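You operate a simulated robot arm through the tools that you are given. There is no shell and no other tool. Be economical: measure what you need, move in short steps, check, and stop when the job is done.

Carry out the task below with a simulated two-armed robot. There is one attempt and no reset: what you move stays moved.

JOB
Fetch the orange cloth and set it on the fourth tier from the bottom of the wooden shelf. Take the purple net bag on the top of the side bench and put it away on the top of the bagging table. Fetch the grey roll from the top of the drawer table and set it on the belt corner of the grading bench. Put the green cloth on top of the grey liner on the back part of the sorting table. Pull the wide sink door open. Do these in any order. Set down upright: purple net bag.

The check looks at the end state, three seconds after you hand in, the way a careful person would. Anything else that was tipped, shoved, dropped, spilled or broken makes it a failure. Flat cloth is picked up by pressing the open fingertips on it (5 to 10 N) and closing them slowly along it; thin cloth reads only 2 to 8 mm in the jaws.

ROBOT AND FRAMES
Two 7-joint arms with two-finger parallel grippers on one trunk, on a base that drives. Base frame: it is fixed to the floor where the robot stands at the start and does not move with it; the origin is under the middle of the robot, x ahead of it, y to its left, z up. Lengths are in cm, angles in degrees, forces in N, time in s.
The left shoulder is at the start at [5, 16.1, 109.8], the right one opposite. With the tool pointing down near the work surface each hand reaches from about 10 to 68 cm from the robot's upright axis, wherever it stands, measured 20 degrees to its own side. Places, roughly: belt corner of the grading bench (26x24 cm) [-258, -314, 74]; fourth tier of the wooden shelf [90, -290, 140]; green cloth (7x9x3 cm) [-700, -180, 80]; grey roll (8x8x4 cm) [60, -690, 80]; liner (24x15x4 cm) [-390, -110, 70]; orange cloth (7x9x3 cm) [70, 0, 80]; purple net bag (12x9x15 cm) [50, -10, 80]; top of the bagging table [-310, 0, 70]; wide sink door [-780, 20, 40]. Payload 3.43 kg a hand.
The TCP of each hand is the grasp point between the finger pads, 3 cm short of the fingertips. In the tool frame z runs along the fingers and y along their closing line. The gripper opens to 9.4 cm. The fingers are 2.8 cm wide and 1 cm thick; the gripper's body (5 by 9.6 cm) begins 5.5 cm behind the TCP.
Orientation is that of the tool frame in the base frame, as a unit quaternion [w, x, y, z]. With the fingers straight down and closing along the base's y, the tool's x points along the base's -x, its y along +y and its z along -z.

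CONTROLS
- The arms move only by the tool arm_command. It takes "left_deltas", "right_deltas" or both (then of equal length, played together; a hand with none holds still); each is a list of rows, each a list of 7 numbers: the shift along the tool's x, y, z in cm, then the turn, a rotation vector about the tool's x, y, z in degrees, then the opening, from 0 (shut) to 1 (fully open). In form: [[tx, ty, tz, rx, ry, rz, grip], ...]. A call has 1 to 12 rows; each row is the pose to reach, as a shift and turn from the pose commanded when the call began, along the tool's axes at that moment. Rows are played at 5 a second. More than 5 cm and 8.6 degrees between two rows, or a gripper value outside its range, and nothing of the call is played. A pose out of reach is approached as far as the arm can. The call stops where the force on the tool passes 40 N (or 10 N more than at its start, if that is more) or the arm is blocked; 0.2 s more then pass. Each finger travels about 4.5 cm/s and halts on what it meets, pressing with about 32 N; the grip force reading is that of the motor and also rises with nothing between the fingers. The clock runs only during rows and for 0.2 s after the last one: add rows that repeat a pose to give the fingers time. The reply holds the time, the measured pose of the TCP, the force on the tool along the base axes, the opening and the grip force, in the units named above and with some noise, with the torque about the TCP (base axes, N m) and any sound that the robot's microphone picked up.
- Cameras (640 x 400 px; columns grow to the right, rows downward): "scene" is now at [12.75, -1.45, 122.23]; the picture's right is [-0.15, -0.99, 0.00], its down [-0.57, 0.08, -0.82] and it looks along [0.81, -0.12, -0.58] (base axes); focal length 254 px, centre (320, 200). "left" rides on the left gripper at [7.6, -1.4, -10.2] in its tool frame; the picture's right is [0.18, 0.98, 0.00], its down [-0.75, 0.14, -0.64] and it looks along [-0.63, 0.12, 0.77] (tool axes); focal length 243 px, centre (320, 200). "right" rides on the right gripper at [7.6, 1.4, -10.2] in its tool frame; the picture's right is [-0.18, 0.98, 0.00], its down [-0.75, -0.14, -0.64] and it looks along [-0.63, -0.12, 0.77] (tool axes); focal length 243 px, centre (320, 200). There is no depth. A picture from a camera that has moved, and an enlarged one, comes with that camera's place and axes in the base frame and with its lens.
- capture(camera): a new picture of that camera. It takes no simulated time.
- raise_lower(by): slides the trunk up (or, below 0, down) by that many cm; the arms and the scene camera ride with it, the base frame stays. It gives what a move gives, with no picture.
- base_move(legs): drives the robot by 1 to 6 legs, each [ahead, left, turn to the left] in cm, cm and degrees, along the robot's own axes; the way and the turn of a leg run together, so that a leg with both is an arc; at most 150 cm and 180 degrees a leg. The arms and the cameras ride along, it lands a little off, and it stops where it bumps. It gives what a move gives.
- pan_tilt(pan, tilt): turns the head with the scene camera to pan (to the left, within 80 degrees either way) and tilt (down, from -29 to 69), counted from straight ahead of the robot. It gives what a move gives.
- close_up(camera, box): a new picture of the part [left, top, right, bottom] of that camera's present view, enlarged. It takes no simulated time.
- finish_job(): hands the job in; it is judged then, once.

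Go step by step. Nothing tells you exact positions but the pictures and the camera data: compare them with the known pose of the tool, close in by small moves and look again before you grip or let go. The budget is 165 turns and 122 pictures, counting those below and the enlarged ones. Unless the task says otherwise, let go and move clear before handing in.

The tools are called as a command line: name --argument value ..., lists and objects as JSON in quotes. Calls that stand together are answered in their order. arm_command: Moves the arms, as the interface text tells. Its arguments: {"type":"object","properties":{"left_deltas":{"type":"array","items":{"type":"array","items":{"type":"number"}}},"right_deltas":{"type":"array","items":{"type":"array","items":{"type":"number"}}}},"required":[]} The other tools are called the same way: raise_lower (by) slides the trunk up or down; base_move (legs) drives the base; pan_tilt (pan, tilt) turns the head that bears the scene camera; capture (camera) takes a picture; close_up (camera, box) takes an enlarged picture of a part of a camera's view; finish_job () hands the job in.

At the start:

```text
clock: 0.0
left_tool_pos: [51.83, 21.19, 104.09]
left_tool_rot: [0.0, -0.001, 1.0, 0.0]
left_contact_force: [-1.2, 0.7, -0.5]
left_wrist_torque: [-0.01, -0.01, -0.04]
left_width: 9.4
left_gripper_force: 0.0
right_tool_pos: [43.85, -24.36, 100.57]
right_tool_rot: [-0.001, 0.001, 1.0, 0.0]
right_contact_force: [0.0, 0.3, -0.5]
right_wrist_torque: [0.03, 0.0, 0.01]
right_width: 9.42
right_gripper_force: 0.1
trunk travel left (down, up): [-12.5, 14.2]
robot x, y, heading: [0.07, 0.26, -0.1]
head pan, tilt: [-8.4, 35.2]
```

scene: 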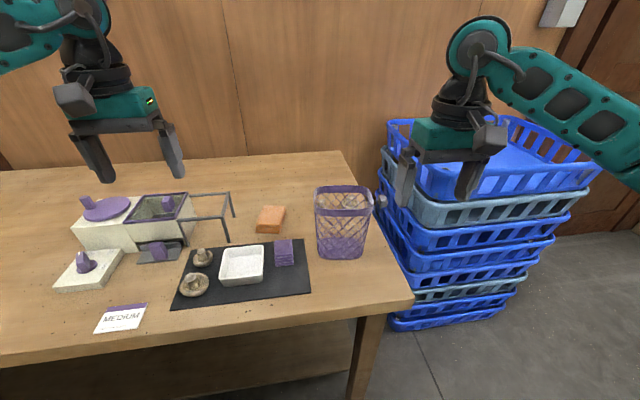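
right: 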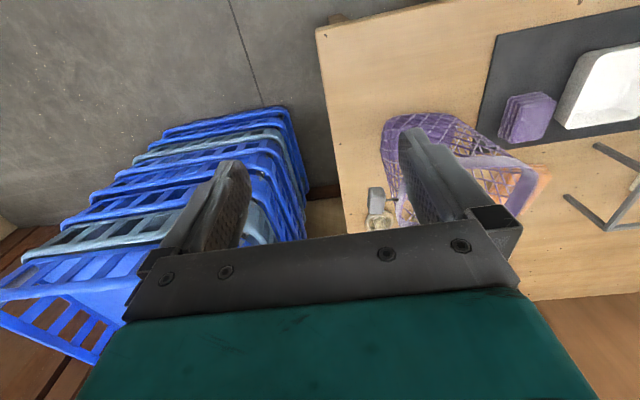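
left: 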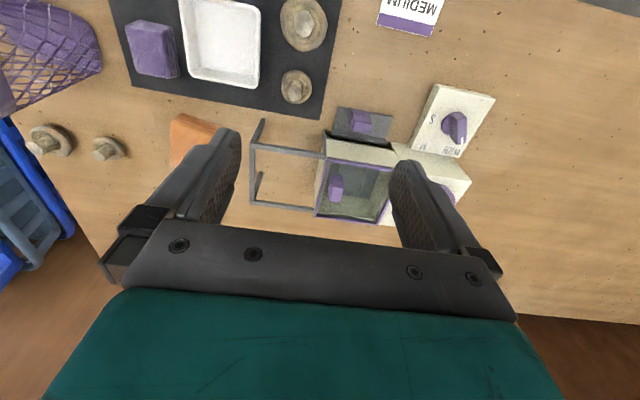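

The orange folded cloth is around [68, 4] and the purple net bag around [55, -13] on the side bench ahead of me. I'll look at both more closely first.

close_up --camera "scene" --box '[220, 150, 420, 275]'

close_up --camera "right" --box '[320, 80, 640, 280]'

```text
3.20 times, centred on (320, 212) of scene
camera zoom: at [12.75, -1.45, 122.23], right [-0.15, -0.99, 0.0], down [-0.57, 0.08, -0.82], along [0.81, -0.12, -0.58], focal length 814 px, centre (320, 160)
```

zoom: 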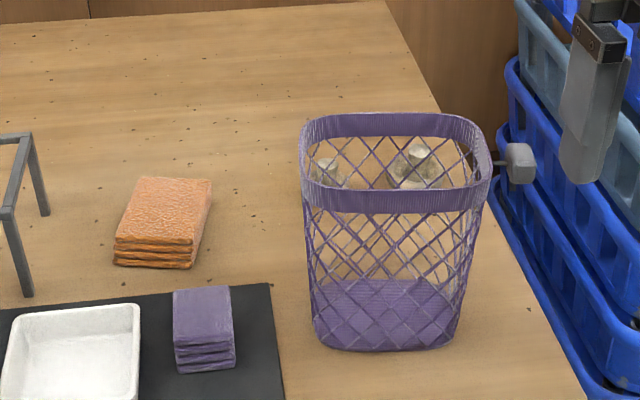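

```text
2.00 times, centred on (480, 180) of right
camera zoom: at [36.32, -22.87, 110.74], right [0.18, 0.98, 0.0], down [0.75, -0.14, 0.64], along [0.63, -0.12, -0.77], focal length 485 px, centre (0, 240)
```

zoom: 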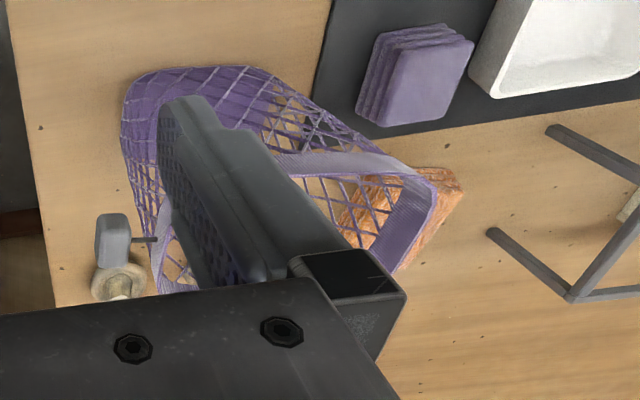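

The bag's centre looks to be near [58, -13] with its rim at z≈90, and the cloth near [69, 3.5], turned about 12°. I'll drive 6 cm closer so both are comfortably in reach, and check what is behind the bag.

base_move --legs '[[6, 0, 0]]'

close_up --camera "left" --box '[0, 0, 240, 180]'

```text
clock: 1.0
left_tool_pos: [57.91, 21.25, 104.07]
left_tool_rot: [0.0, -0.001, 1.0, 0.0]
left_contact_force: [-0.2, 0.3, -0.1]
left_wrist_torque: [0.01, 0.05, -0.04]
left_width: 9.43
left_gripper_force: 0.1
right_tool_pos: [50.01, -24.39, 100.48]
right_tool_rot: [0.0, 0.0, 1.0, 0.001]
right_contact_force: [0.1, 0.2, 0.3]
right_wrist_torque: [-0.01, -0.02, 0.02]
right_width: 9.38
right_gripper_force: 0.1
trunk travel left (down, up): [-12.5, 14.2]
robot x, y, heading: [5.93, -0.19, 0.1]
head pan, tilt: [-8.4, 35.2]
```

```text
2.22 times, centred on (120, 90) of left
camera zoom: at [50.25, 19.81, 114.32], right [-0.19, 0.98, 0.0], down [0.75, 0.14, 0.64], along [0.63, 0.12, -0.77], focal length 539 px, centre (764, 444)
```

zoom: 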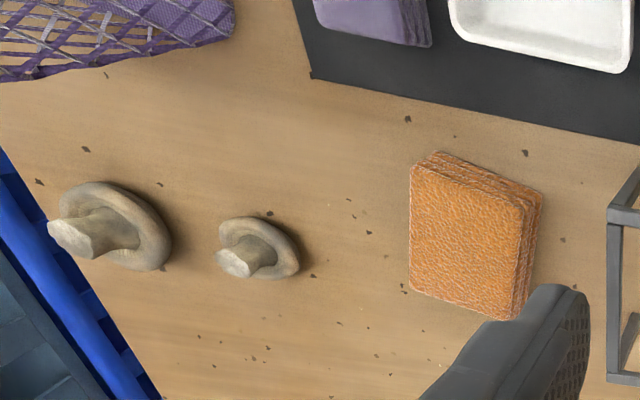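

Mushrooms stand behind the bag, and nothing is close to the cloth. I'll bring the left hand over the cloth, turned to match it, and look.

arm_command --left_deltas '[[-2.5, -4, 0, 0, 0, 3, 1], [-5, -8, 0, 0, 0, 6, 1], [-7.5, -12, 0, 0, 0, 9, 1], [-10, -15, 0, 0, 0, 12, 1], [-11.4, -17.6, 3, 0, 0, 12, 1], [-11.4, -17.6, 8, 0, 0, 12, 1], [-11.4, -17.6, 12, 0, 0, 12, 1], [-11.4, -17.6, 12, 0, 0, 12, 1]]'

capture --camera "left"

capture --camera "scene"

```text
clock: 2.8
left_tool_pos: [68.02, 4.29, 92.92]
left_tool_rot: [0.0, 0.103, 0.995, 0.0]
left_contact_force: [-0.4, 0.3, 0.1]
left_wrist_torque: [-0.01, 0.0, 0.01]
left_width: 9.41
left_gripper_force: 0.1
left hand out of reach, approached as far as the arm can: row 4, 5, 6, 7, 8
right_tool_pos: [49.82, -24.26, 100.44]
right_tool_rot: [0.0, 0.0, 1.0, 0.0]
right_contact_force: [-1.0, 0.0, 0.1]
right_wrist_torque: [0.03, 0.02, -0.05]
right_width: 9.38
right_gripper_force: 0.1
trunk travel left (down, up): [-12.5, 14.2]
robot x, y, heading: [5.86, 0.27, 0.0]
head pan, tilt: [-8.4, 35.2]
```

```text
115 pictures are left
camera left: at [60.12, 4.34, 103.14], right [0.02, 1.0, 0.0], down [0.77, -0.02, 0.64], along [0.64, -0.01, -0.77], focal length 243 px, centre (320, 200)
```

left: 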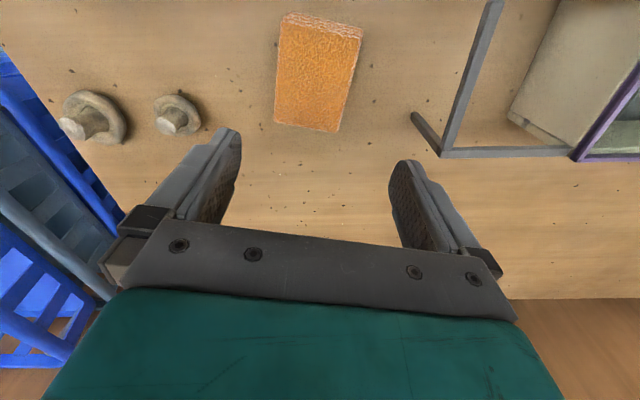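

```text
114 pictures are left
camera scene: at [18.77, -1.42, 122.23], right [-0.15, -0.99, 0.0], down [-0.57, 0.08, -0.82], along [0.81, -0.12, -0.58], focal length 254 px, centre (320, 200)
```

scene: 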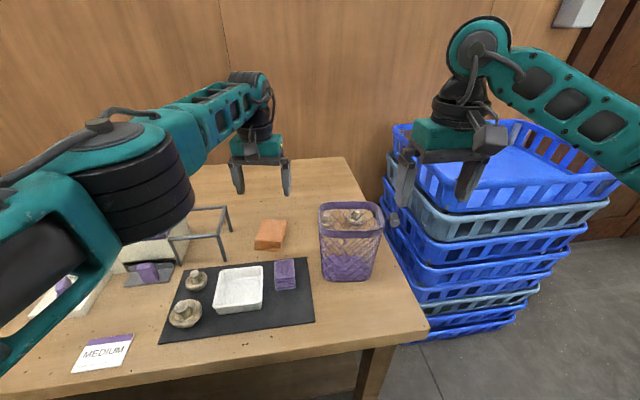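

Combining the two views, the cloth's top is near z=81 at [65.5, 3.8], so the table is at about 78. I'll centre the hand above it.

arm_command --left_deltas '[[2.3, -1, 0, 0, 0, 0, 1], [2.3, -1, 4, 0, 0, 0, 1], [2.3, -1, 6.5, 0, 0, 0, 1], [2.3, -1, 6.5, 0, 0, 0, 1]]'

capture --camera "left"

```text
clock: 3.8
left_tool_pos: [66.04, -0.7, 86.94]
left_tool_rot: [0.0, 0.102, 0.995, 0.002]
left_contact_force: [0.6, 0.4, 0.6]
left_wrist_torque: [-0.02, 0.05, -0.03]
left_width: 9.43
left_gripper_force: 0.1
left hand out of reach, approached as far as the arm can: row 1, 2, 3, 4
right_tool_pos: [49.96, -24.48, 100.41]
right_tool_rot: [0.0, 0.0, 1.0, 0.001]
right_contact_force: [0.8, -1.1, 0.4]
right_wrist_torque: [0.1, 0.01, 0.0]
right_width: 9.38
right_gripper_force: 0.0
trunk travel left (down, up): [-12.5, 14.2]
robot x, y, heading: [6.37, -0.12, -0.1]
head pan, tilt: [-8.4, 35.2]
```

```text
113 pictures are left
camera left: at [58.31, -0.62, 97.19], right [0.02, 1.0, 0.0], down [0.77, -0.02, 0.64], along [0.64, -0.01, -0.77], focal length 243 px, centre (320, 200)
```

left: 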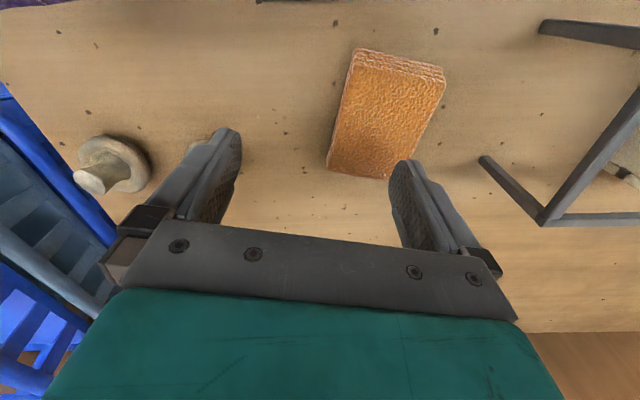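

The left hand is short of reach across the middle, so I'll lift it and shift the base to the right and a bit ahead.

arm_command --left_deltas '[[2, 0, -5, 0, 0, 0, 1], [4, 0, -10, 0, 0, 0, 1], [4, 0, -14, 0, 0, 0, 1]]'

base_move --legs '[[3, -10, 0]]'

capture --camera "left"

```text
refused: row 1 steps farther than a row can; nothing moved
```

```text
clock: 4.9
left_tool_pos: [69.03, -10.46, 86.84]
left_tool_rot: [0.0, 0.102, 0.995, 0.0]
left_contact_force: [0.3, -0.9, 0.3]
left_wrist_torque: [0.0, 0.02, 0.03]
left_width: 9.4
left_gripper_force: 0.0
right_tool_pos: [52.83, -34.26, 100.45]
right_tool_rot: [0.001, -0.001, 1.0, 0.0]
right_contact_force: [0.3, -1.1, -1.1]
right_wrist_torque: [-0.01, 0.0, -0.01]
right_width: 9.41
right_gripper_force: 0.0
trunk travel left (down, up): [-12.5, 14.2]
robot x, y, heading: [9.27, -9.85, -0.0]
head pan, tilt: [-8.4, 35.2]
```

```text
112 pictures are left
camera left: at [61.26, -10.34, 97.19], right [0.02, 1.0, 0.0], down [0.77, -0.02, 0.64], along [0.64, -0.01, -0.77], focal length 243 px, centre (320, 200)
```

left: 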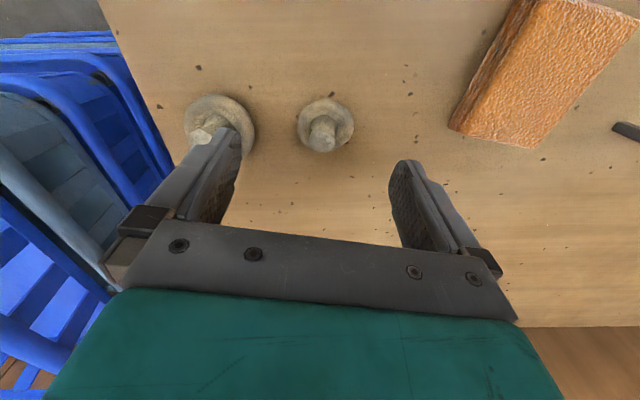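

Nothing was touched, but the lift was refused, so I'll lift in smaller steps and see where the hand lands.

arm_command --left_deltas '[[0, 0, -3, 0, 0, 0, 1], [0, 0, -6, 0, 0, 0, 1], [0, 0, -6, 0, 0, 0, 1]]'

```text
clock: 5.7
left_tool_pos: [69.16, -10.48, 93.01]
left_tool_rot: [0.0, 0.103, 0.995, 0.001]
left_contact_force: [-0.8, -0.1, 0.1]
left_wrist_torque: [-0.05, -0.02, 0.01]
left_width: 9.42
left_gripper_force: 0.0
right_tool_pos: [52.93, -34.12, 100.51]
right_tool_rot: [-0.001, -0.001, 1.0, 0.001]
right_contact_force: [1.1, -0.3, -0.2]
right_wrist_torque: [0.0, 0.0, 0.0]
right_width: 9.38
right_gripper_force: 0.1
trunk travel left (down, up): [-12.5, 14.2]
robot x, y, heading: [8.5, -9.82, 0.1]
head pan, tilt: [-8.4, 35.2]
```

Now over the cloth's centre.

arm_command --left_deltas '[[1.6, 3.3, 0, 0, 0, 1, 1], [3.1, 6.6, 0, 0, 0, 2, 1], [4.6, 9.9, 0, 0, 0, 2, 1], [6.2, 13.2, 0, 0, 0, 2, 1], [6.2, 13.2, 4, 0, 0, 2, 1], [6.2, 13.2, 6.5, 0, 0, 2, 1], [6.2, 13.2, 6.5, 0, 0, 2, 1]]'

capture --camera "left"

capture --camera "scene"

```text
clock: 7.3
left_tool_pos: [65.76, 3.76, 86.52]
left_tool_rot: [0.0, 0.121, 0.993, 0.001]
left_contact_force: [1.0, 0.2, 0.2]
left_wrist_torque: [0.0, 0.01, -0.01]
left_width: 9.39
left_gripper_force: 0.0
right_tool_pos: [52.83, -34.11, 100.44]
right_tool_rot: [0.0, 0.0, 1.0, 0.0]
right_contact_force: [0.0, -0.2, 0.9]
right_wrist_torque: [-0.02, -0.02, -0.03]
right_width: 9.4
right_gripper_force: 0.1
trunk travel left (down, up): [-12.5, 14.2]
robot x, y, heading: [9.24, -9.79, 0.3]
head pan, tilt: [-8.4, 35.2]
```

```text
111 pictures are left
camera left: at [57.89, 4.26, 96.65], right [0.06, 1.0, 0.0], down [0.77, -0.04, 0.64], along [0.64, -0.04, -0.77], focal length 243 px, centre (320, 200)
```

left: 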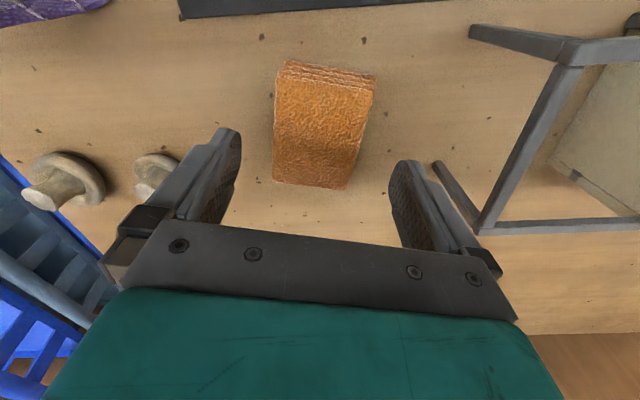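

```text
110 pictures are left
camera scene: at [21.76, -11.31, 122.23], right [-0.14, -0.99, 0.0], down [-0.57, 0.08, -0.82], along [0.81, -0.12, -0.58], focal length 254 px, centre (320, 200)
```

scene: 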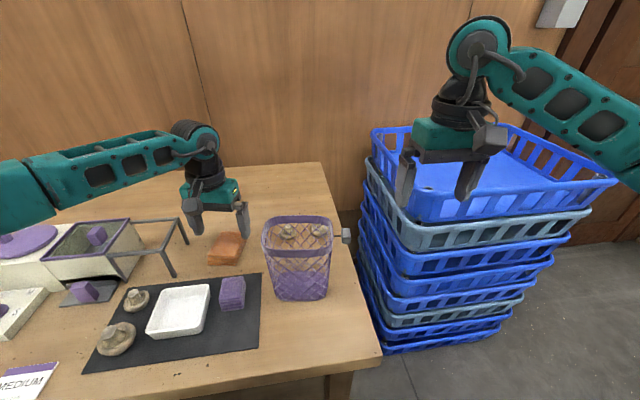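

The cloth is centred between the fingers. I'll lower onto it with a force check.

arm_command --left_deltas '[[0.4, 0.2, 2, 0, 0, 0, 1], [0.4, 0.2, 4, 0, 0, 0, 1], [0.4, 0.2, 5, 0, 0, 0, 1], [0.4, 0.2, 5.5, 0, 0, 0, 1], [0.4, 0.2, 5.5, 0, 0, 0, 1]]'

capture --camera "left"

```text
clock: 8.5
left_tool_pos: [65.34, 4.01, 81.01]
left_tool_rot: [0.0, 0.12, 0.993, 0.0]
left_contact_force: [-1.2, 0.8, 5.3]
left_wrist_torque: [-0.21, 0.16, -0.08]
left_width: 9.34
left_gripper_force: 0.0
right_tool_pos: [52.94, -34.15, 100.54]
right_tool_rot: [-0.001, -0.001, 1.0, -0.001]
right_contact_force: [-0.2, -0.6, 0.3]
right_wrist_torque: [-0.01, -0.02, 0.02]
right_width: 9.38
right_gripper_force: 0.0
trunk travel left (down, up): [-12.5, 14.2]
robot x, y, heading: [8.97, -9.87, 0.1]
head pan, tilt: [-8.4, 35.2]
```

```text
109 pictures are left
camera left: at [57.52, 4.48, 91.22], right [0.06, 1.0, 0.0], down [0.76, -0.04, 0.64], along [0.64, -0.04, -0.77], focal length 243 px, centre (320, 200)
```

left: 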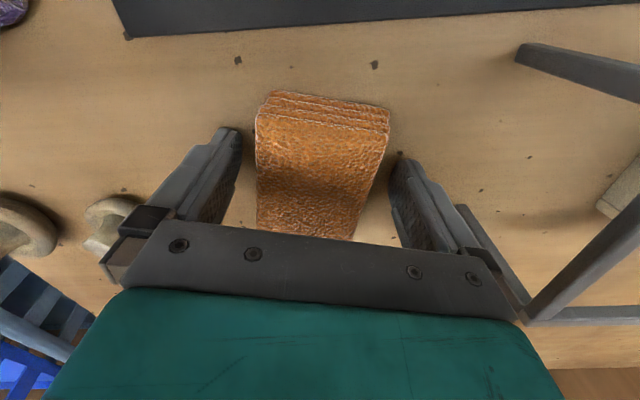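

The fingers straddle the cloth and are touching the table at about 5 N. Closing.

arm_command --left_deltas '[[0, 0, 0, 0, 0, 0, 0.75], [0, 0, 0, 0, 0, 0, 0.6], [0, 0, 0, 0, 0, 0, 0.45], [0, 0, 0, 0, 0, 0, 0.3], [0, 0, 0, 0, 0, 0, 0.15], [0, 0, 0, 0, 0, 0, 0], [0, 0, 0, 0, 0, 0, 0], [0, 0, 0, 0, 0, 0, 0]]'

capture --camera "left"

```text
clock: 10.3
left_tool_pos: [65.37, 4.04, 80.93]
left_tool_rot: [0.001, 0.121, 0.993, -0.001]
left_contact_force: [2.0, -3.3, 8.5]
left_wrist_torque: [-0.24, 0.04, 0.1]
left_width: 6.8
left_gripper_force: 32.2
right_tool_pos: [52.79, -34.2, 100.52]
right_tool_rot: [0.0, 0.0, 1.0, 0.0]
right_contact_force: [-0.4, 0.4, 0.0]
right_wrist_torque: [-0.02, 0.0, -0.03]
right_width: 9.39
right_gripper_force: 0.1
trunk travel left (down, up): [-12.5, 14.2]
robot x, y, heading: [9.24, -9.98, 0.5]
head pan, tilt: [-8.4, 35.2]
```

```text
108 pictures are left
camera left: at [57.51, 4.42, 91.22], right [0.06, 1.0, 0.0], down [0.76, -0.04, 0.64], along [0.64, -0.04, -0.77], focal length 243 px, centre (320, 200)
```

left: 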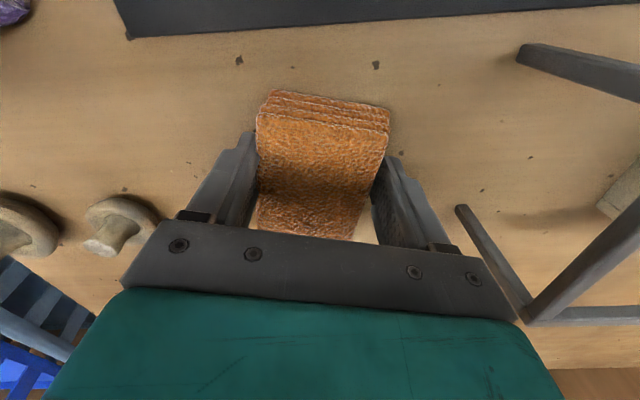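

Gripped at 6.8 cm. I'll lift it clear.

arm_command --left_deltas '[[0, 0, -2, 0, 0, 0, 0], [0, 0, -5, 0, 0, 0, 0], [0, 0, -9, 0, 0, 0, 0], [0, 0, -13, 0, 0, 0, 0], [0, 0, -17, 0, 0, 0, 0], [0, 0, -20, 0, 0, 0, 0], [0, 0, -20, 0, 0, 0, 0]]'

capture --camera "scene"

close_up --camera "right" --box '[240, 0, 640, 250]'

```text
clock: 11.9
left_tool_pos: [65.21, 4.04, 101.13]
left_tool_rot: [-0.001, 0.121, 0.993, 0.0]
left_contact_force: [0.4, -0.2, -0.4]
left_wrist_torque: [-0.02, 0.0, 0.02]
left_width: 6.83
left_gripper_force: 32.0
right_tool_pos: [52.89, -34.11, 100.52]
right_tool_rot: [0.0, -0.001, 1.0, 0.0]
right_contact_force: [0.0, -0.3, -0.4]
right_wrist_torque: [0.06, -0.02, 0.01]
right_width: 9.4
right_gripper_force: 0.0
trunk travel left (down, up): [-12.5, 14.2]
robot x, y, heading: [8.97, -9.8, -0.1]
head pan, tilt: [-8.4, 35.2]
```

```text
107 pictures are left
camera scene: at [21.77, -11.3, 122.22], right [-0.14, -0.99, 0.0], down [-0.57, 0.08, -0.82], along [0.81, -0.12, -0.58], focal length 254 px, centre (320, 200)
```

scene: 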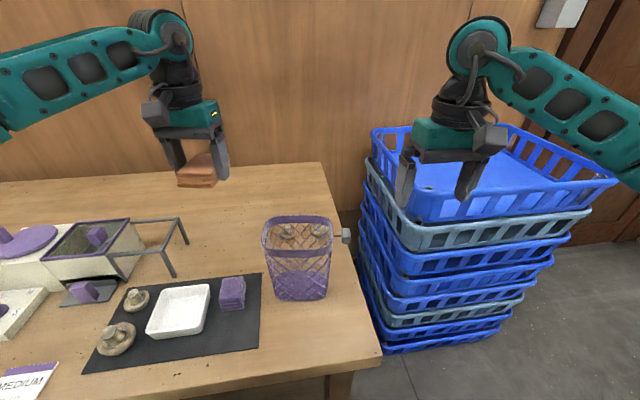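

```text
1.60 times, centred on (440, 125) of right
camera zoom: at [45.36, -32.69, 110.74], right [0.18, 0.98, 0.0], down [0.75, -0.14, 0.64], along [0.63, -0.12, -0.77], focal length 388 px, centre (128, 320)
```

zoom: 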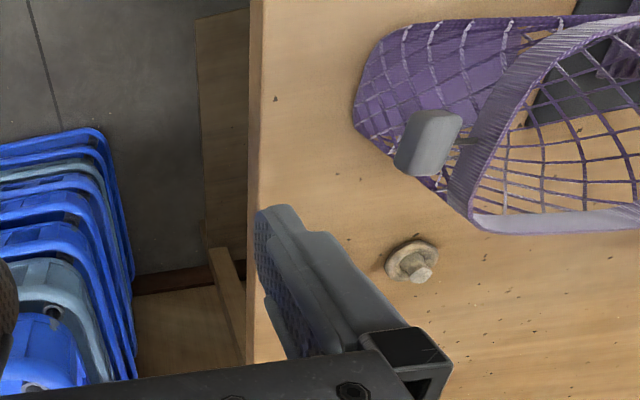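

The cloth is held. The bag has a grey grip block on its right side near [52.6, -20.4, 92.4]; I'll turn the right hand 90° so it closes along x and take that.

arm_command --right_deltas '[[0, 0.5, 0, 0, 0, -8.2, 1], [0, 1, 0, 0, 0, -16.4, 1], [0, 1.5, 0, 0, 0, -24.6, 1], [0, 2, 0, 0, 0, -32.8, 1], [0, 2.5, 0, 0, 0, -41, 1], [0, 3, 0, 0, 0, -49.2, 1], [0, 3.5, 0, 0, 0, -57.4, 1], [0, 4, 0, 0, 0, -65.6, 1], [0, 4.5, 0, 0, 0, -73.8, 1], [0, 5, 0, 0, 0, -82, 1], [0, 5, 0, 0, 0, -90, 1], [0, 5, 0, 0, 0, -90, 1]]'

capture --camera "right"

```text
clock: 14.5
left_tool_pos: [65.21, 4.1, 101.22]
left_tool_rot: [0.001, 0.121, 0.993, 0.0]
left_contact_force: [-1.7, 0.1, -0.1]
left_wrist_torque: [0.02, 0.0, 0.02]
left_width: 6.8
left_gripper_force: 32.0
right_tool_pos: [39.31, -21.95, 102.27]
right_tool_rot: [0.003, -0.696, 0.718, -0.006]
right_contact_force: [-0.8, -1.0, 0.4]
right_wrist_torque: [0.01, -0.04, 0.0]
right_width: 9.41
right_gripper_force: 0.1
right hand out of reach, approached as far as the arm can: row 7, 8, 9, 10, 11, 12
trunk travel left (down, up): [-12.5, 14.2]
robot x, y, heading: [8.77, -9.7, 0.0]
head pan, tilt: [-8.4, 35.2]
```

```text
105 pictures are left
camera right: at [37.6, -29.34, 112.61], right [-0.98, 0.21, -0.01], down [0.16, 0.75, 0.64], along [0.15, 0.62, -0.77], focal length 243 px, centre (320, 200)
```

right: 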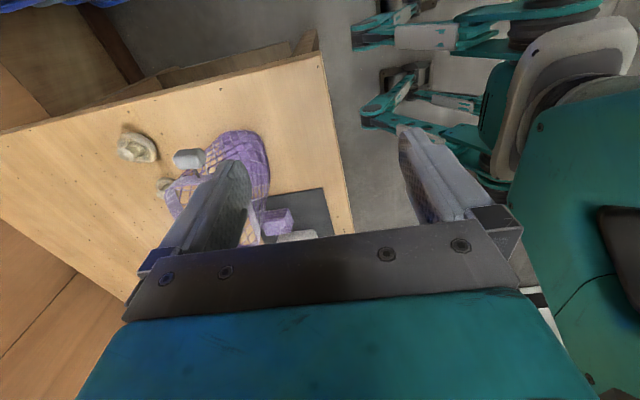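

Turned that way the hand reaches too little. I'll turn it the other way round instead.

arm_command --right_deltas '[[1, -0.8, 0, 0, 0, 8.2, 1], [2, -1.6, 0, 0, 0, 16.4, 1], [3, -2.4, 0, 0, 0, 24.6, 1], [4, -3.2, 0, 0, 0, 32.8, 1], [5, -4, 0, 0, 0, 41, 1], [6, -4.8, 0, 0, 0, 49.2, 1], [7, -5.6, 0, 0, 0, 57.4, 1], [8, -6.4, 0, 0, 0, 65.6, 1], [8, -7.2, 0, 0, 0, 73.8, 1], [8, -8, 0, 0, 0, 82, 1], [8, -8, 0, 0, 0, 90, 1], [8, -8, 0, 0, 0, 98, 1]]'

arm_command --right_deltas '[[0, 0, 0, 0, 0, 8.2, 1], [0, 0, 0, 0, 0, 16.4, 1], [0, 0, 0, 0, 0, 24.6, 1], [0, 0, 0, 0, 0, 32.8, 1], [0, 0, 0, 0, 0, 41, 1], [0, 0, 0, 0, 0, 49.2, 1], [0, 0, 0, 0, 0, 57.4, 1], [0, 0, 0, 0, 0, 65.6, 1], [0, 0, 0, 0, 0, 73.8, 1], [0, 0, 0, 0, 0, 80, 1], [0, 0, 0, 0, 0, 80, 1]]'

capture --camera "right"

```text
clock: 17.1
left_tool_pos: [65.31, 4.22, 101.11]
left_tool_rot: [-0.001, 0.12, 0.993, 0.0]
left_contact_force: [0.3, 0.5, -0.1]
left_wrist_torque: [-0.02, 0.04, -0.01]
left_width: 6.81
left_gripper_force: 31.6
right_tool_pos: [47.23, -29.59, 102.9]
right_tool_rot: [0.0, 0.069, 0.998, -0.001]
right_contact_force: [0.6, -0.5, -0.1]
right_wrist_torque: [0.04, -0.02, 0.0]
right_width: 9.39
right_gripper_force: 0.2
trunk travel left (down, up): [-12.5, 14.2]
robot x, y, heading: [9.0, -9.82, 0.1]
head pan, tilt: [-8.4, 35.2]
```

```text
clock: 19.5
left_tool_pos: [65.35, 4.14, 101.15]
left_tool_rot: [0.0, 0.121, 0.993, 0.0]
left_contact_force: [-0.4, 0.0, -0.6]
left_wrist_torque: [0.02, 0.0, -0.05]
left_width: 6.8
left_gripper_force: 32.1
right_tool_pos: [47.29, -29.73, 102.92]
right_tool_rot: [0.0, 0.694, 0.72, 0.0]
right_contact_force: [0.4, -0.1, -0.6]
right_wrist_torque: [0.01, 0.01, -0.04]
right_width: 9.39
right_gripper_force: 0.2
trunk travel left (down, up): [-12.5, 14.2]
robot x, y, heading: [9.15, -10.14, 0.2]
head pan, tilt: [-8.4, 35.2]
```

```text
104 pictures are left
camera right: at [48.44, -21.95, 113.21], right [0.99, -0.15, 0.0], down [-0.12, -0.76, 0.64], along [-0.1, -0.63, -0.77], focal length 243 px, centre (320, 200)
```

right: 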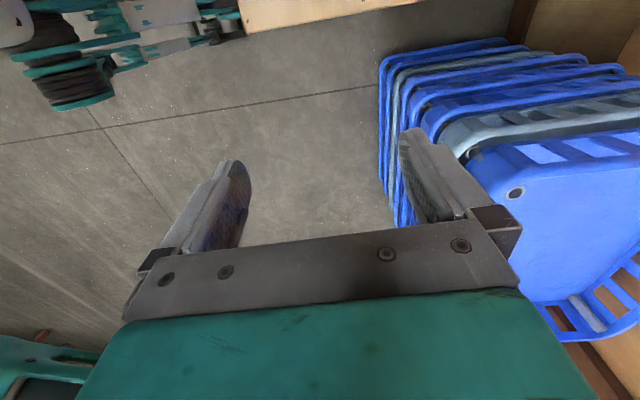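

This way it reaches. Now over the grip block.

arm_command --right_deltas '[[3, 1.8, 0, 0, 0, 0, 1], [6, 3.6, 0, 0, 0, 0, 1], [8.7, 5.6, 0, 0, 0, 2, 1], [8.7, 5.6, 3, 0, 0, 2, 1], [8.7, 5.6, 3, 0, 0, 2, 1]]'

capture --camera "right"

close_up --camera "scene" --box '[220, 125, 460, 325]'

```text
clock: 20.7
left_tool_pos: [65.26, 4.19, 101.18]
left_tool_rot: [-0.001, 0.12, 0.993, -0.001]
left_contact_force: [-1.0, -0.7, -0.5]
left_wrist_torque: [-0.04, 0.01, 0.0]
left_width: 6.82
left_gripper_force: 31.6
right_tool_pos: [52.51, -20.87, 100.09]
right_tool_rot: [0.0, 0.707, 0.707, 0.001]
right_contact_force: [0.1, 0.9, -0.4]
right_wrist_torque: [-0.01, -0.04, -0.03]
right_width: 9.39
right_gripper_force: 0.0
trunk travel left (down, up): [-12.5, 14.2]
robot x, y, heading: [9.13, -9.7, 0.1]
head pan, tilt: [-8.4, 35.2]
```

```text
103 pictures are left
camera right: at [53.99, -13.14, 110.37], right [0.98, -0.18, 0.0], down [-0.14, -0.75, 0.64], along [-0.12, -0.63, -0.77], focal length 243 px, centre (320, 200)
```

right: 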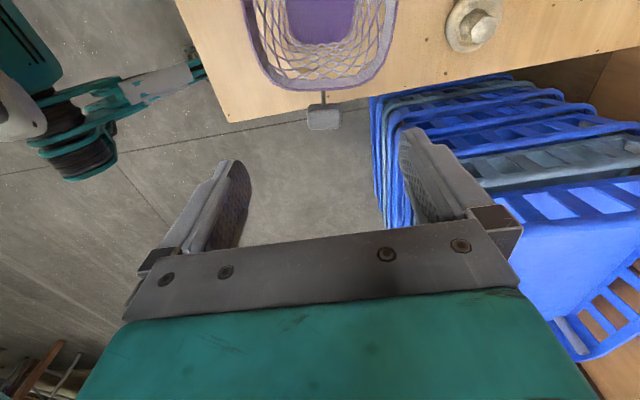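

```text
2.00 times, centred on (340, 225) of scene
camera zoom: at [21.77, -11.3, 122.23], right [-0.14, -0.99, 0.0], down [-0.57, 0.08, -0.82], along [0.81, -0.12, -0.58], focal length 509 px, centre (280, 150)
```

zoom: 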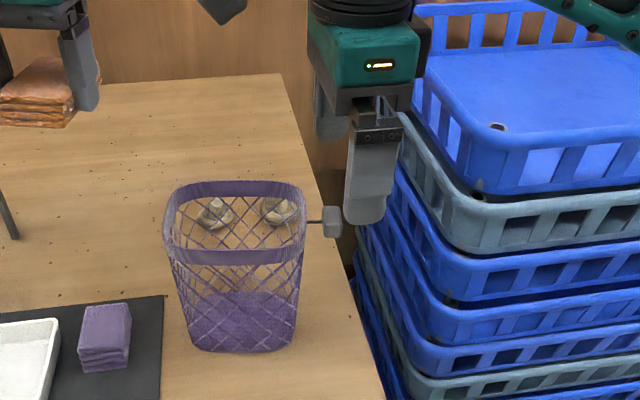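

The block is 2.5 cm wide and lined up at [53, -20]. I'll lower and close on it.

arm_command --right_deltas '[[0.5, 0.4, 2.5, 0, 0, 0, 1], [0.5, 0.4, 5, 0, 0, 0, 1], [0.5, 0.4, 7.3, 0, 0, 0, 1], [0.5, 0.4, 7.8, 0, 0, 0, 1], [0.5, 0.4, 7.8, 0, 0, 0, 0.8], [0.5, 0.4, 7.8, 0, 0, 0, 0.6], [0.5, 0.4, 7.8, 0, 0, 0, 0.45], [0.5, 0.4, 7.8, 0, 0, 0, 0.3], [0.5, 0.4, 7.8, 0, 0, 0, 0.15], [0.5, 0.4, 7.8, 0, 0, 0, 0], [0.5, 0.4, 7.8, 0, 0, 0, 0], [0.5, 0.4, 7.8, 0, 0, 0, 0]]'

close_up --camera "scene" --box '[220, 125, 460, 325]'

```text
clock: 23.3
left_tool_pos: [65.42, 4.16, 101.11]
left_tool_rot: [0.0, 0.12, 0.993, 0.0]
left_contact_force: [-0.2, 0.2, -0.8]
left_wrist_torque: [0.0, -0.01, -0.01]
left_width: 6.74
left_gripper_force: 31.7
right_tool_pos: [52.88, -20.38, 92.2]
right_tool_rot: [-0.001, 0.706, 0.708, 0.001]
right_contact_force: [-0.2, 0.5, -0.5]
right_wrist_torque: [-0.04, 0.03, 0.0]
right_width: 2.46
right_gripper_force: 32.0
trunk travel left (down, up): [-12.5, 14.2]
robot x, y, heading: [8.79, -9.7, 0.2]
head pan, tilt: [-8.4, 35.2]
```

```text
2.00 times, centred on (340, 225) of scene
camera zoom: at [21.77, -11.31, 122.22], right [-0.14, -0.99, 0.0], down [-0.57, 0.08, -0.82], along [0.81, -0.12, -0.58], focal length 509 px, centre (280, 150)
```

zoom: 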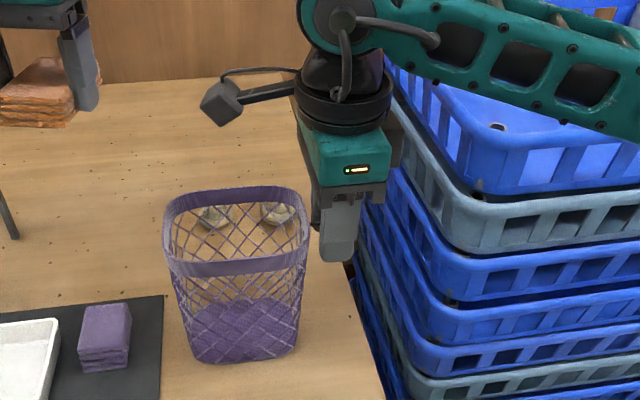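

The block is gripped at 2.46 cm. I'll lift.

arm_command --right_deltas '[[0, 0, -1, 0, 0, 0, 0], [0, 0, -3, 0, 0, 0, 0], [0, 0, -6, 0, 0, 0, 0], [0, 0, -10, 0, 0, 0, 0], [0, 0, -14, 0, 0, 0, 0], [0, 0, -14, 0, 0, 0, 0]]'

capture --camera "scene"

```text
clock: 24.7
left_tool_pos: [65.31, 4.09, 101.14]
left_tool_rot: [0.0, 0.12, 0.993, 0.0]
left_contact_force: [0.0, 0.5, -0.9]
left_wrist_torque: [0.0, -0.01, 0.01]
left_width: 6.56
left_gripper_force: 32.3
right_tool_pos: [52.91, -20.27, 106.13]
right_tool_rot: [0.0, 0.707, 0.708, 0.001]
right_contact_force: [0.2, -0.8, -0.4]
right_wrist_torque: [-0.06, 0.01, 0.01]
right_width: 2.45
right_gripper_force: 32.1
trunk travel left (down, up): [-12.5, 14.2]
robot x, y, heading: [8.79, -9.75, 0.1]
head pan, tilt: [-8.4, 35.2]
```

```text
100 pictures are left
camera scene: at [21.78, -11.31, 122.22], right [-0.14, -0.99, 0.0], down [-0.57, 0.08, -0.82], along [0.81, -0.12, -0.58], focal length 254 px, centre (320, 200)
```

scene: 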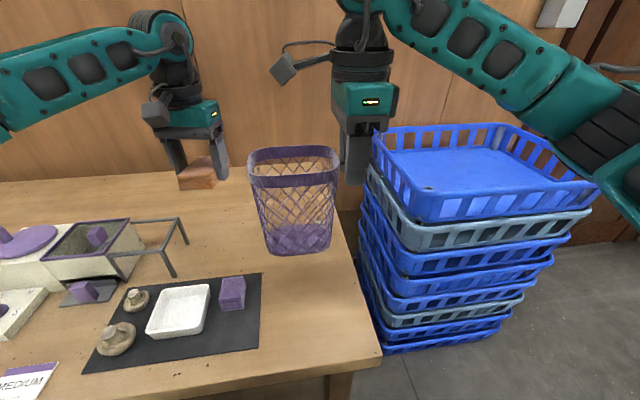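

Both items are held level. I'll back off from the bench and look around to the right.

base_move --legs '[[-35, 0, 0]]'

pan_tilt --pan -78 --tilt 12

capture --camera "scene"

pan_tilt --pan 78 --tilt 12

capture --camera "scene"

```text
clock: 27.0
left_tool_pos: [30.54, 4.05, 101.15]
left_tool_rot: [0.0, 0.12, 0.993, 0.0]
left_contact_force: [-0.2, -0.3, -1.0]
left_wrist_torque: [-0.03, 0.03, -0.01]
left_width: 6.58
left_gripper_force: 31.5
right_tool_pos: [18.11, -20.38, 106.2]
right_tool_rot: [0.0, 0.706, 0.708, 0.0]
right_contact_force: [-0.1, -1.1, -1.1]
right_wrist_torque: [-0.05, -0.05, 0.03]
right_width: 2.46
right_gripper_force: 32.5
trunk travel left (down, up): [-12.5, 14.2]
robot x, y, heading: [-25.98, -9.86, 0.0]
head pan, tilt: [-8.4, 35.2]
```

```text
clock: 28.4
left_tool_pos: [30.62, 4.17, 101.09]
left_tool_rot: [0.001, 0.12, 0.993, -0.001]
left_contact_force: [-0.8, 0.2, -0.9]
left_wrist_torque: [0.01, -0.01, -0.02]
left_width: 6.56
left_gripper_force: 31.8
right_tool_pos: [18.02, -20.43, 106.12]
right_tool_rot: [0.001, 0.707, 0.708, 0.0]
right_contact_force: [0.1, -0.4, -0.1]
right_wrist_torque: [-0.04, 0.01, 0.0]
right_width: 2.44
right_gripper_force: 32.0
trunk travel left (down, up): [-12.5, 14.2]
robot x, y, heading: [-25.74, -9.93, 0.1]
head pan, tilt: [-78.0, 12.0]
```

```text
99 pictures are left
camera scene: at [-19.71, -19.19, 125.94], right [-0.98, -0.21, 0.0], down [-0.04, 0.2, -0.98], along [0.2, -0.96, -0.21], focal length 254 px, centre (320, 200)
```

scene: 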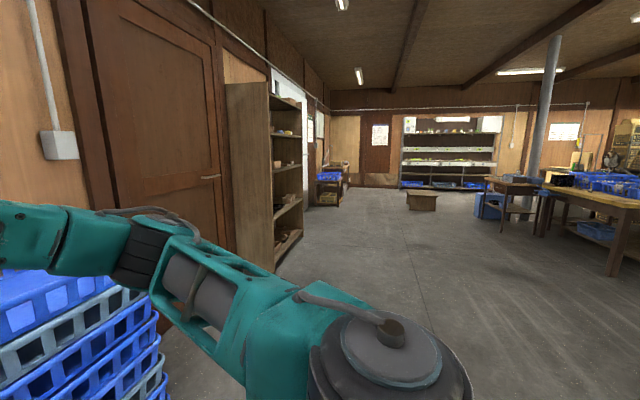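

```text
clock: 30.8
left_tool_pos: [30.58, 4.18, 101.08]
left_tool_rot: [0.0, 0.12, 0.993, 0.0]
left_contact_force: [0.1, 0.5, 0.7]
left_wrist_torque: [0.0, -0.02, 0.02]
left_width: 6.51
left_gripper_force: 32.1
right_tool_pos: [18.24, -20.34, 106.07]
right_tool_rot: [0.001, 0.706, 0.708, -0.001]
right_contact_force: [0.1, -0.3, -0.2]
right_wrist_torque: [-0.03, -0.01, 0.03]
right_width: 2.45
right_gripper_force: 32.2
trunk travel left (down, up): [-12.5, 14.2]
robot x, y, heading: [-25.64, -9.96, 0.3]
head pan, tilt: [78.0, 12.0]
```

```text
98 pictures are left
camera scene: at [-19.73, -0.95, 125.95], right [0.98, -0.21, 0.0], down [-0.04, -0.2, -0.98], along [0.2, 0.96, -0.21], focal length 254 px, centre (320, 200)
```

scene: 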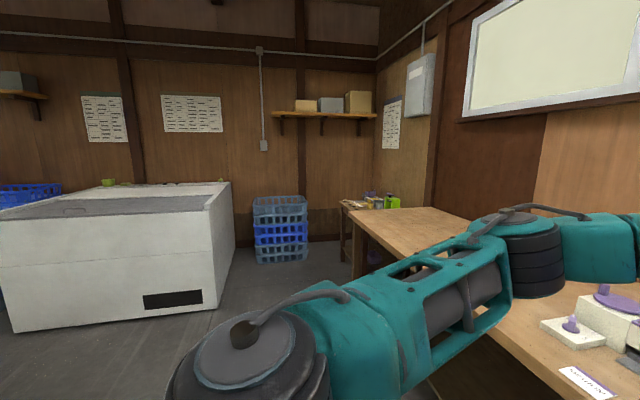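

The shelf stands along the wall to my right, open toward −x, with clear floor between. I'll strafe right, still facing +x, to get in front of it.

pan_tilt --pan -30 --tilt 0

base_move --legs '[[-5, 0, 0], [0, -140, 0], [0, -80, 0]]'

capture --camera "scene"

```text
clock: 32.7
left_tool_pos: [30.65, 4.19, 101.12]
left_tool_rot: [0.0, 0.12, 0.993, 0.0]
left_contact_force: [0.7, 0.1, 0.2]
left_wrist_torque: [-0.01, 0.01, -0.01]
left_width: 6.45
left_gripper_force: 32.0
right_tool_pos: [18.14, -20.27, 106.18]
right_tool_rot: [0.0, 0.706, 0.708, -0.001]
right_contact_force: [-0.4, -0.2, 0.0]
right_wrist_torque: [-0.02, 0.0, -0.01]
right_width: 2.43
right_gripper_force: 31.7
trunk travel left (down, up): [-12.5, 14.2]
robot x, y, heading: [-25.67, -9.69, 0.3]
head pan, tilt: [-30.0, 0.0]
```

```text
clock: 44.0
left_tool_pos: [26.45, -213.62, 101.05]
left_tool_rot: [0.0, 0.114, 0.993, -0.001]
left_contact_force: [-0.2, 0.1, 0.4]
left_wrist_torque: [-0.02, -0.01, 0.01]
left_width: 6.39
left_gripper_force: 31.3
right_tool_pos: [14.39, -238.31, 106.13]
right_tool_rot: [0.0, 0.702, 0.712, 0.0]
right_contact_force: [0.6, -0.5, -0.3]
right_wrist_torque: [-0.04, -0.01, 0.03]
right_width: 2.46
right_gripper_force: 31.4
trunk travel left (down, up): [-12.5, 14.2]
robot x, y, heading: [-29.96, -228.65, 0.8]
head pan, tilt: [-30.0, 0.0]
```

```text
97 pictures are left
camera scene: at [-17.73, -232.92, 127.87], right [-0.49, -0.87, 0.0], down [0.0, 0.0, -1.0], along [0.87, -0.49, 0.0], focal length 254 px, centre (320, 200)
```

scene: 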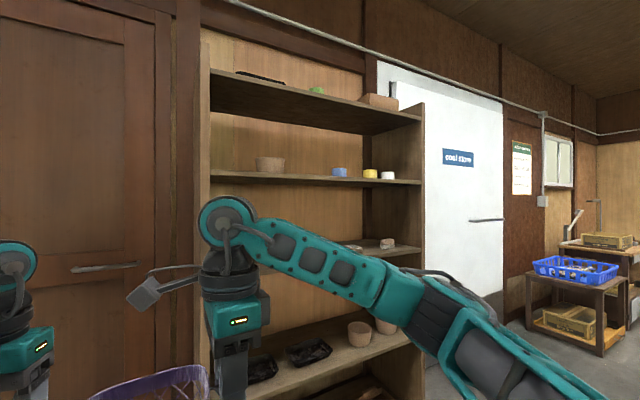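

The tier with the pot and the blue, yellow and white rolls is the fourth, at z≈137; above it is the top board. I'll raise the trunk, pull the bag back toward me, and look again.

raise_lower --by 14

arm_command --right_deltas '[[-2, -4, 0, 0, 0, 0, 0], [-4, -8, 0, 0, 0, 0, 0], [-6, -12, 0, 0, 0, 0, 0], [-6, -14, 0, 0, 0, 0, 0], [-6, -14, 0, 0, 0, 0, 0]]'

capture --camera "scene"

```text
clock: 45.7
left_tool_pos: [26.54, -213.67, 114.99]
left_tool_rot: [0.0, 0.114, 0.993, 0.0]
left_contact_force: [0.4, -0.8, 0.0]
left_wrist_torque: [0.0, 0.01, 0.01]
left_width: 6.38
left_gripper_force: 32.2
right_tool_pos: [14.34, -238.32, 120.26]
right_tool_rot: [0.0, 0.702, 0.712, 0.0]
right_contact_force: [1.1, 0.0, 0.1]
right_wrist_torque: [-0.06, -0.01, -0.01]
right_width: 2.44
right_gripper_force: 31.9
trunk travel left (down, up): [-26.5, 0.2]
robot x, y, heading: [-29.35, -228.17, 0.8]
head pan, tilt: [-30.0, 0.0]
```

```text
clock: 46.9
left_tool_pos: [26.46, -213.75, 115.1]
left_tool_rot: [0.0, 0.114, 0.994, 0.0]
left_contact_force: [0.8, 0.2, -0.2]
left_wrist_torque: [0.0, 0.03, 0.04]
left_width: 6.39
left_gripper_force: 32.4
right_tool_pos: [0.58, -244.35, 120.3]
right_tool_rot: [0.0, 0.702, 0.712, 0.001]
right_contact_force: [0.0, -0.7, -1.0]
right_wrist_torque: [-0.04, -0.03, -0.01]
right_width: 2.42
right_gripper_force: 31.6
trunk travel left (down, up): [-26.5, 0.2]
robot x, y, heading: [-29.56, -228.32, 0.6]
head pan, tilt: [-30.0, 0.0]
```

```text
96 pictures are left
camera scene: at [-17.73, -232.93, 141.87], right [-0.49, -0.87, 0.0], down [0.0, 0.0, -1.0], along [0.87, -0.49, 0.0], focal length 254 px, centre (320, 200)
```

scene: 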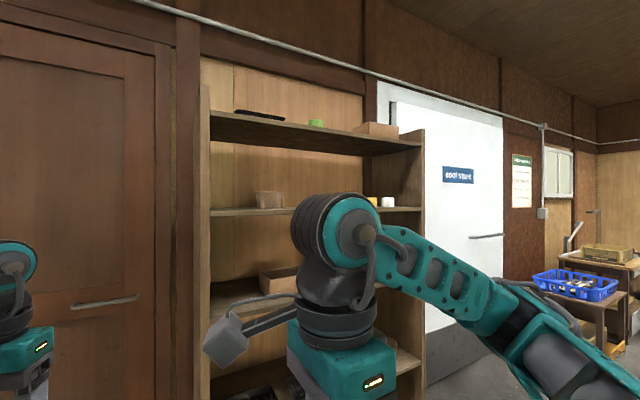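

I'll strafe on to be in front of the shelf's middle and look straight at it.

base_move --legs '[[0, -72, -0.6]]'

pan_tilt --pan 0 --tilt 10

capture --camera "scene"

```text
clock: 50.8
left_tool_pos: [27.4, -286.12, 115.06]
left_tool_rot: [0.001, 0.116, 0.993, 0.0]
left_contact_force: [0.3, -0.1, -0.1]
left_wrist_torque: [0.0, -0.01, -0.01]
left_width: 6.35
left_gripper_force: 32.0
right_tool_pos: [1.16, -316.74, 120.16]
right_tool_rot: [0.001, 0.704, 0.71, 0.0]
right_contact_force: [-0.7, 0.5, -1.3]
right_wrist_torque: [-0.06, -0.02, 0.02]
right_width: 2.46
right_gripper_force: 31.9
trunk travel left (down, up): [-26.5, 0.2]
robot x, y, heading: [-28.69, -300.25, 0.7]
head pan, tilt: [-30.0, 0.0]
```

```text
clock: 51.8
left_tool_pos: [27.48, -286.05, 115.14]
left_tool_rot: [0.0, 0.117, 0.993, 0.0]
left_contact_force: [-0.8, 0.2, -0.6]
left_wrist_torque: [0.0, 0.0, 0.03]
left_width: 6.41
left_gripper_force: 32.3
right_tool_pos: [1.16, -316.71, 120.28]
right_tool_rot: [-0.001, 0.704, 0.71, 0.0]
right_contact_force: [0.0, -0.2, -0.4]
right_wrist_torque: [-0.06, 0.02, 0.01]
right_width: 2.44
right_gripper_force: 32.0
trunk travel left (down, up): [-26.5, 0.2]
robot x, y, heading: [-28.83, -300.8, 0.5]
head pan, tilt: [0.0, 10.0]
```

```text
95 pictures are left
camera scene: at [-15.49, -300.51, 140.27], right [0.01, -1.0, 0.0], down [-0.17, 0.0, -0.98], along [0.98, 0.01, -0.17], focal length 254 px, centre (320, 200)
```

scene: 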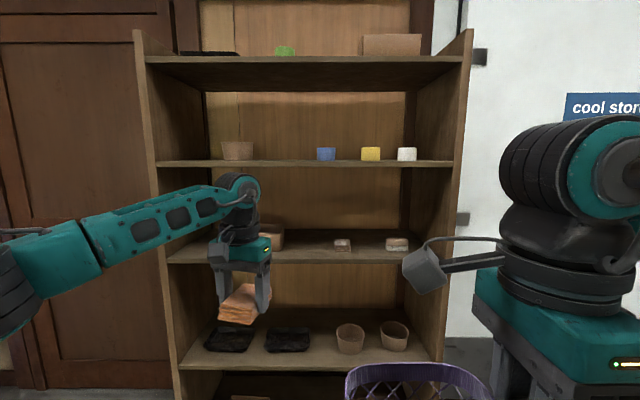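

The free gap on the fourth tier is at y≈-287, the front edge is at x≈76, and the surface is at z≈138. I'll check how the cloth hangs.

capture --camera "left"

close_up --camera "scene" --box '[180, 220, 308, 340]'

```text
94 pictures are left
camera left: at [19.58, -285.7, 125.36], right [0.05, 1.0, 0.0], down [0.77, -0.04, 0.64], along [0.64, -0.03, -0.77], focal length 243 px, centre (320, 200)
```

left: 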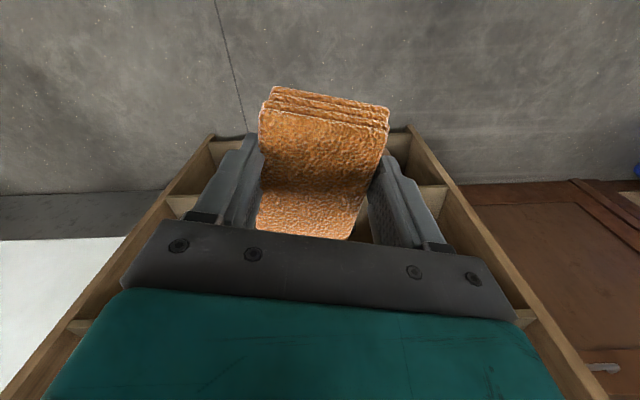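

```text
3.33 times, centred on (244, 280) of scene
camera zoom: at [-15.49, -300.51, 140.27], right [0.01, -1.0, 0.0], down [-0.17, 0.0, -0.98], along [0.98, 0.01, -0.17], focal length 848 px, centre (573, -67)
```

zoom: 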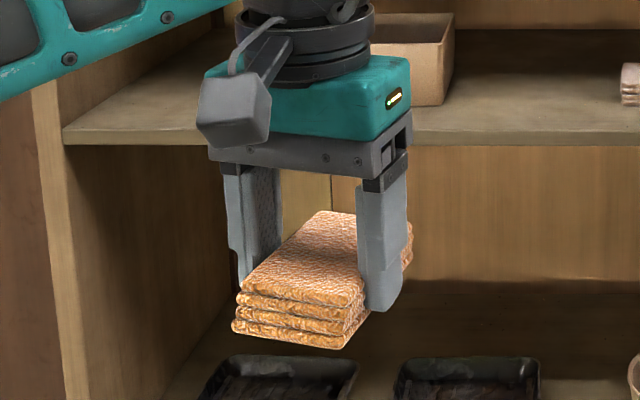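

The cloth is held flat and firmly. I'll raise the left hand above tier level and straighten it, then tilt it forward about 30°.

arm_command --left_deltas '[[0, 0, -5, 0, 0, -3, 0], [0, 0, -10, 0, 0, -6, 0], [0, 0, -15, 0, 0, -9, 0], [0, 0, -20, 0, 0, -12, 0], [0, 0, -25, 0, 0, -13.5, 0], [0, 0, -30, 0, 0, -13.5, 0], [0, 0, -35, 0, 0, -13.5, 0], [0, 0, -35, 0, 0, -13.5, 0]]'

arm_command --left_deltas '[[0, 0, 0, 0, -8, 0, 0], [0, 0, 0, 0, -16, 0, 0], [0, 0, 0, 0, -24, 0, 0], [0, 0, 0, 0, -30, 0, 0], [0, 0, 0, 0, -30, 0, 0]]'

capture --camera "scene"

```text
clock: 53.6
left_tool_pos: [21.68, -285.95, 141.09]
left_tool_rot: [0.002, 0.0, 1.0, 0.0]
left_contact_force: [0.2, 0.1, 0.7]
left_wrist_torque: [-0.01, 0.0, 0.0]
left_width: 6.4
left_gripper_force: 31.6
left hand out of reach, approached as far as the arm can: row 4, 5, 6, 7, 8
right_tool_pos: [1.05, -316.63, 120.33]
right_tool_rot: [0.001, 0.705, 0.71, 0.001]
right_contact_force: [-0.2, 0.1, -1.4]
right_wrist_torque: [-0.02, -0.05, 0.0]
right_width: 2.46
right_gripper_force: 32.1
trunk travel left (down, up): [-26.5, 0.2]
robot x, y, heading: [-28.9, -300.46, 0.4]
head pan, tilt: [0.0, 10.0]
```

```text
clock: 54.8
left_tool_pos: [21.97, -285.64, 141.12]
left_tool_rot: [0.26, -0.001, 0.966, 0.001]
left_contact_force: [0.1, 0.4, -0.7]
left_wrist_torque: [0.02, 0.01, 0.03]
left_width: 6.36
left_gripper_force: 32.1
right_tool_pos: [1.26, -316.5, 120.27]
right_tool_rot: [0.0, 0.704, 0.71, 0.0]
right_contact_force: [0.0, 0.1, -1.0]
right_wrist_torque: [-0.04, 0.01, 0.0]
right_width: 2.48
right_gripper_force: 32.2
trunk travel left (down, up): [-26.5, 0.2]
robot x, y, heading: [-29.2, -300.45, 0.5]
head pan, tilt: [0.0, 10.0]
```

```text
92 pictures are left
camera scene: at [-15.49, -300.51, 140.27], right [0.01, -1.0, 0.0], down [-0.17, 0.0, -0.98], along [0.98, 0.01, -0.17], focal length 254 px, centre (320, 200)
```

scene: 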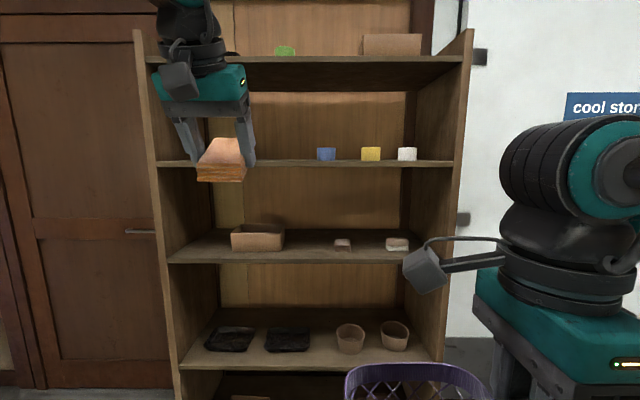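

Tilted 30°. I'll raise the hand a bit further and forward so the cloth clears the tier's edge.

arm_command --left_deltas '[[-3.5, 0, -0.7, 0, 0, 0, 0], [-7, 0, -1.4, 0, 0, 0, 0], [-10.4, 0, -2.1, 0, 0, 0, 0], [-10.4, 0, -2.1, 0, 0, 0, 0]]'

```text
clock: 55.8
left_tool_pos: [29.15, -285.33, 147.47]
left_tool_rot: [0.258, 0.0, 0.966, 0.0]
left_contact_force: [0.8, 0.1, -0.3]
left_wrist_torque: [0.02, 0.04, -0.02]
left_width: 6.39
left_gripper_force: 31.9
left hand out of reach, approached as far as the arm can: row 3, 4
right_tool_pos: [1.1, -316.42, 120.39]
right_tool_rot: [0.0, 0.704, 0.71, 0.0]
right_contact_force: [0.0, 0.4, -0.6]
right_wrist_torque: [-0.08, -0.02, -0.02]
right_width: 2.43
right_gripper_force: 31.6
trunk travel left (down, up): [-26.5, 0.2]
robot x, y, heading: [-29.16, -300.57, 0.4]
head pan, tilt: [0.0, 10.0]
```

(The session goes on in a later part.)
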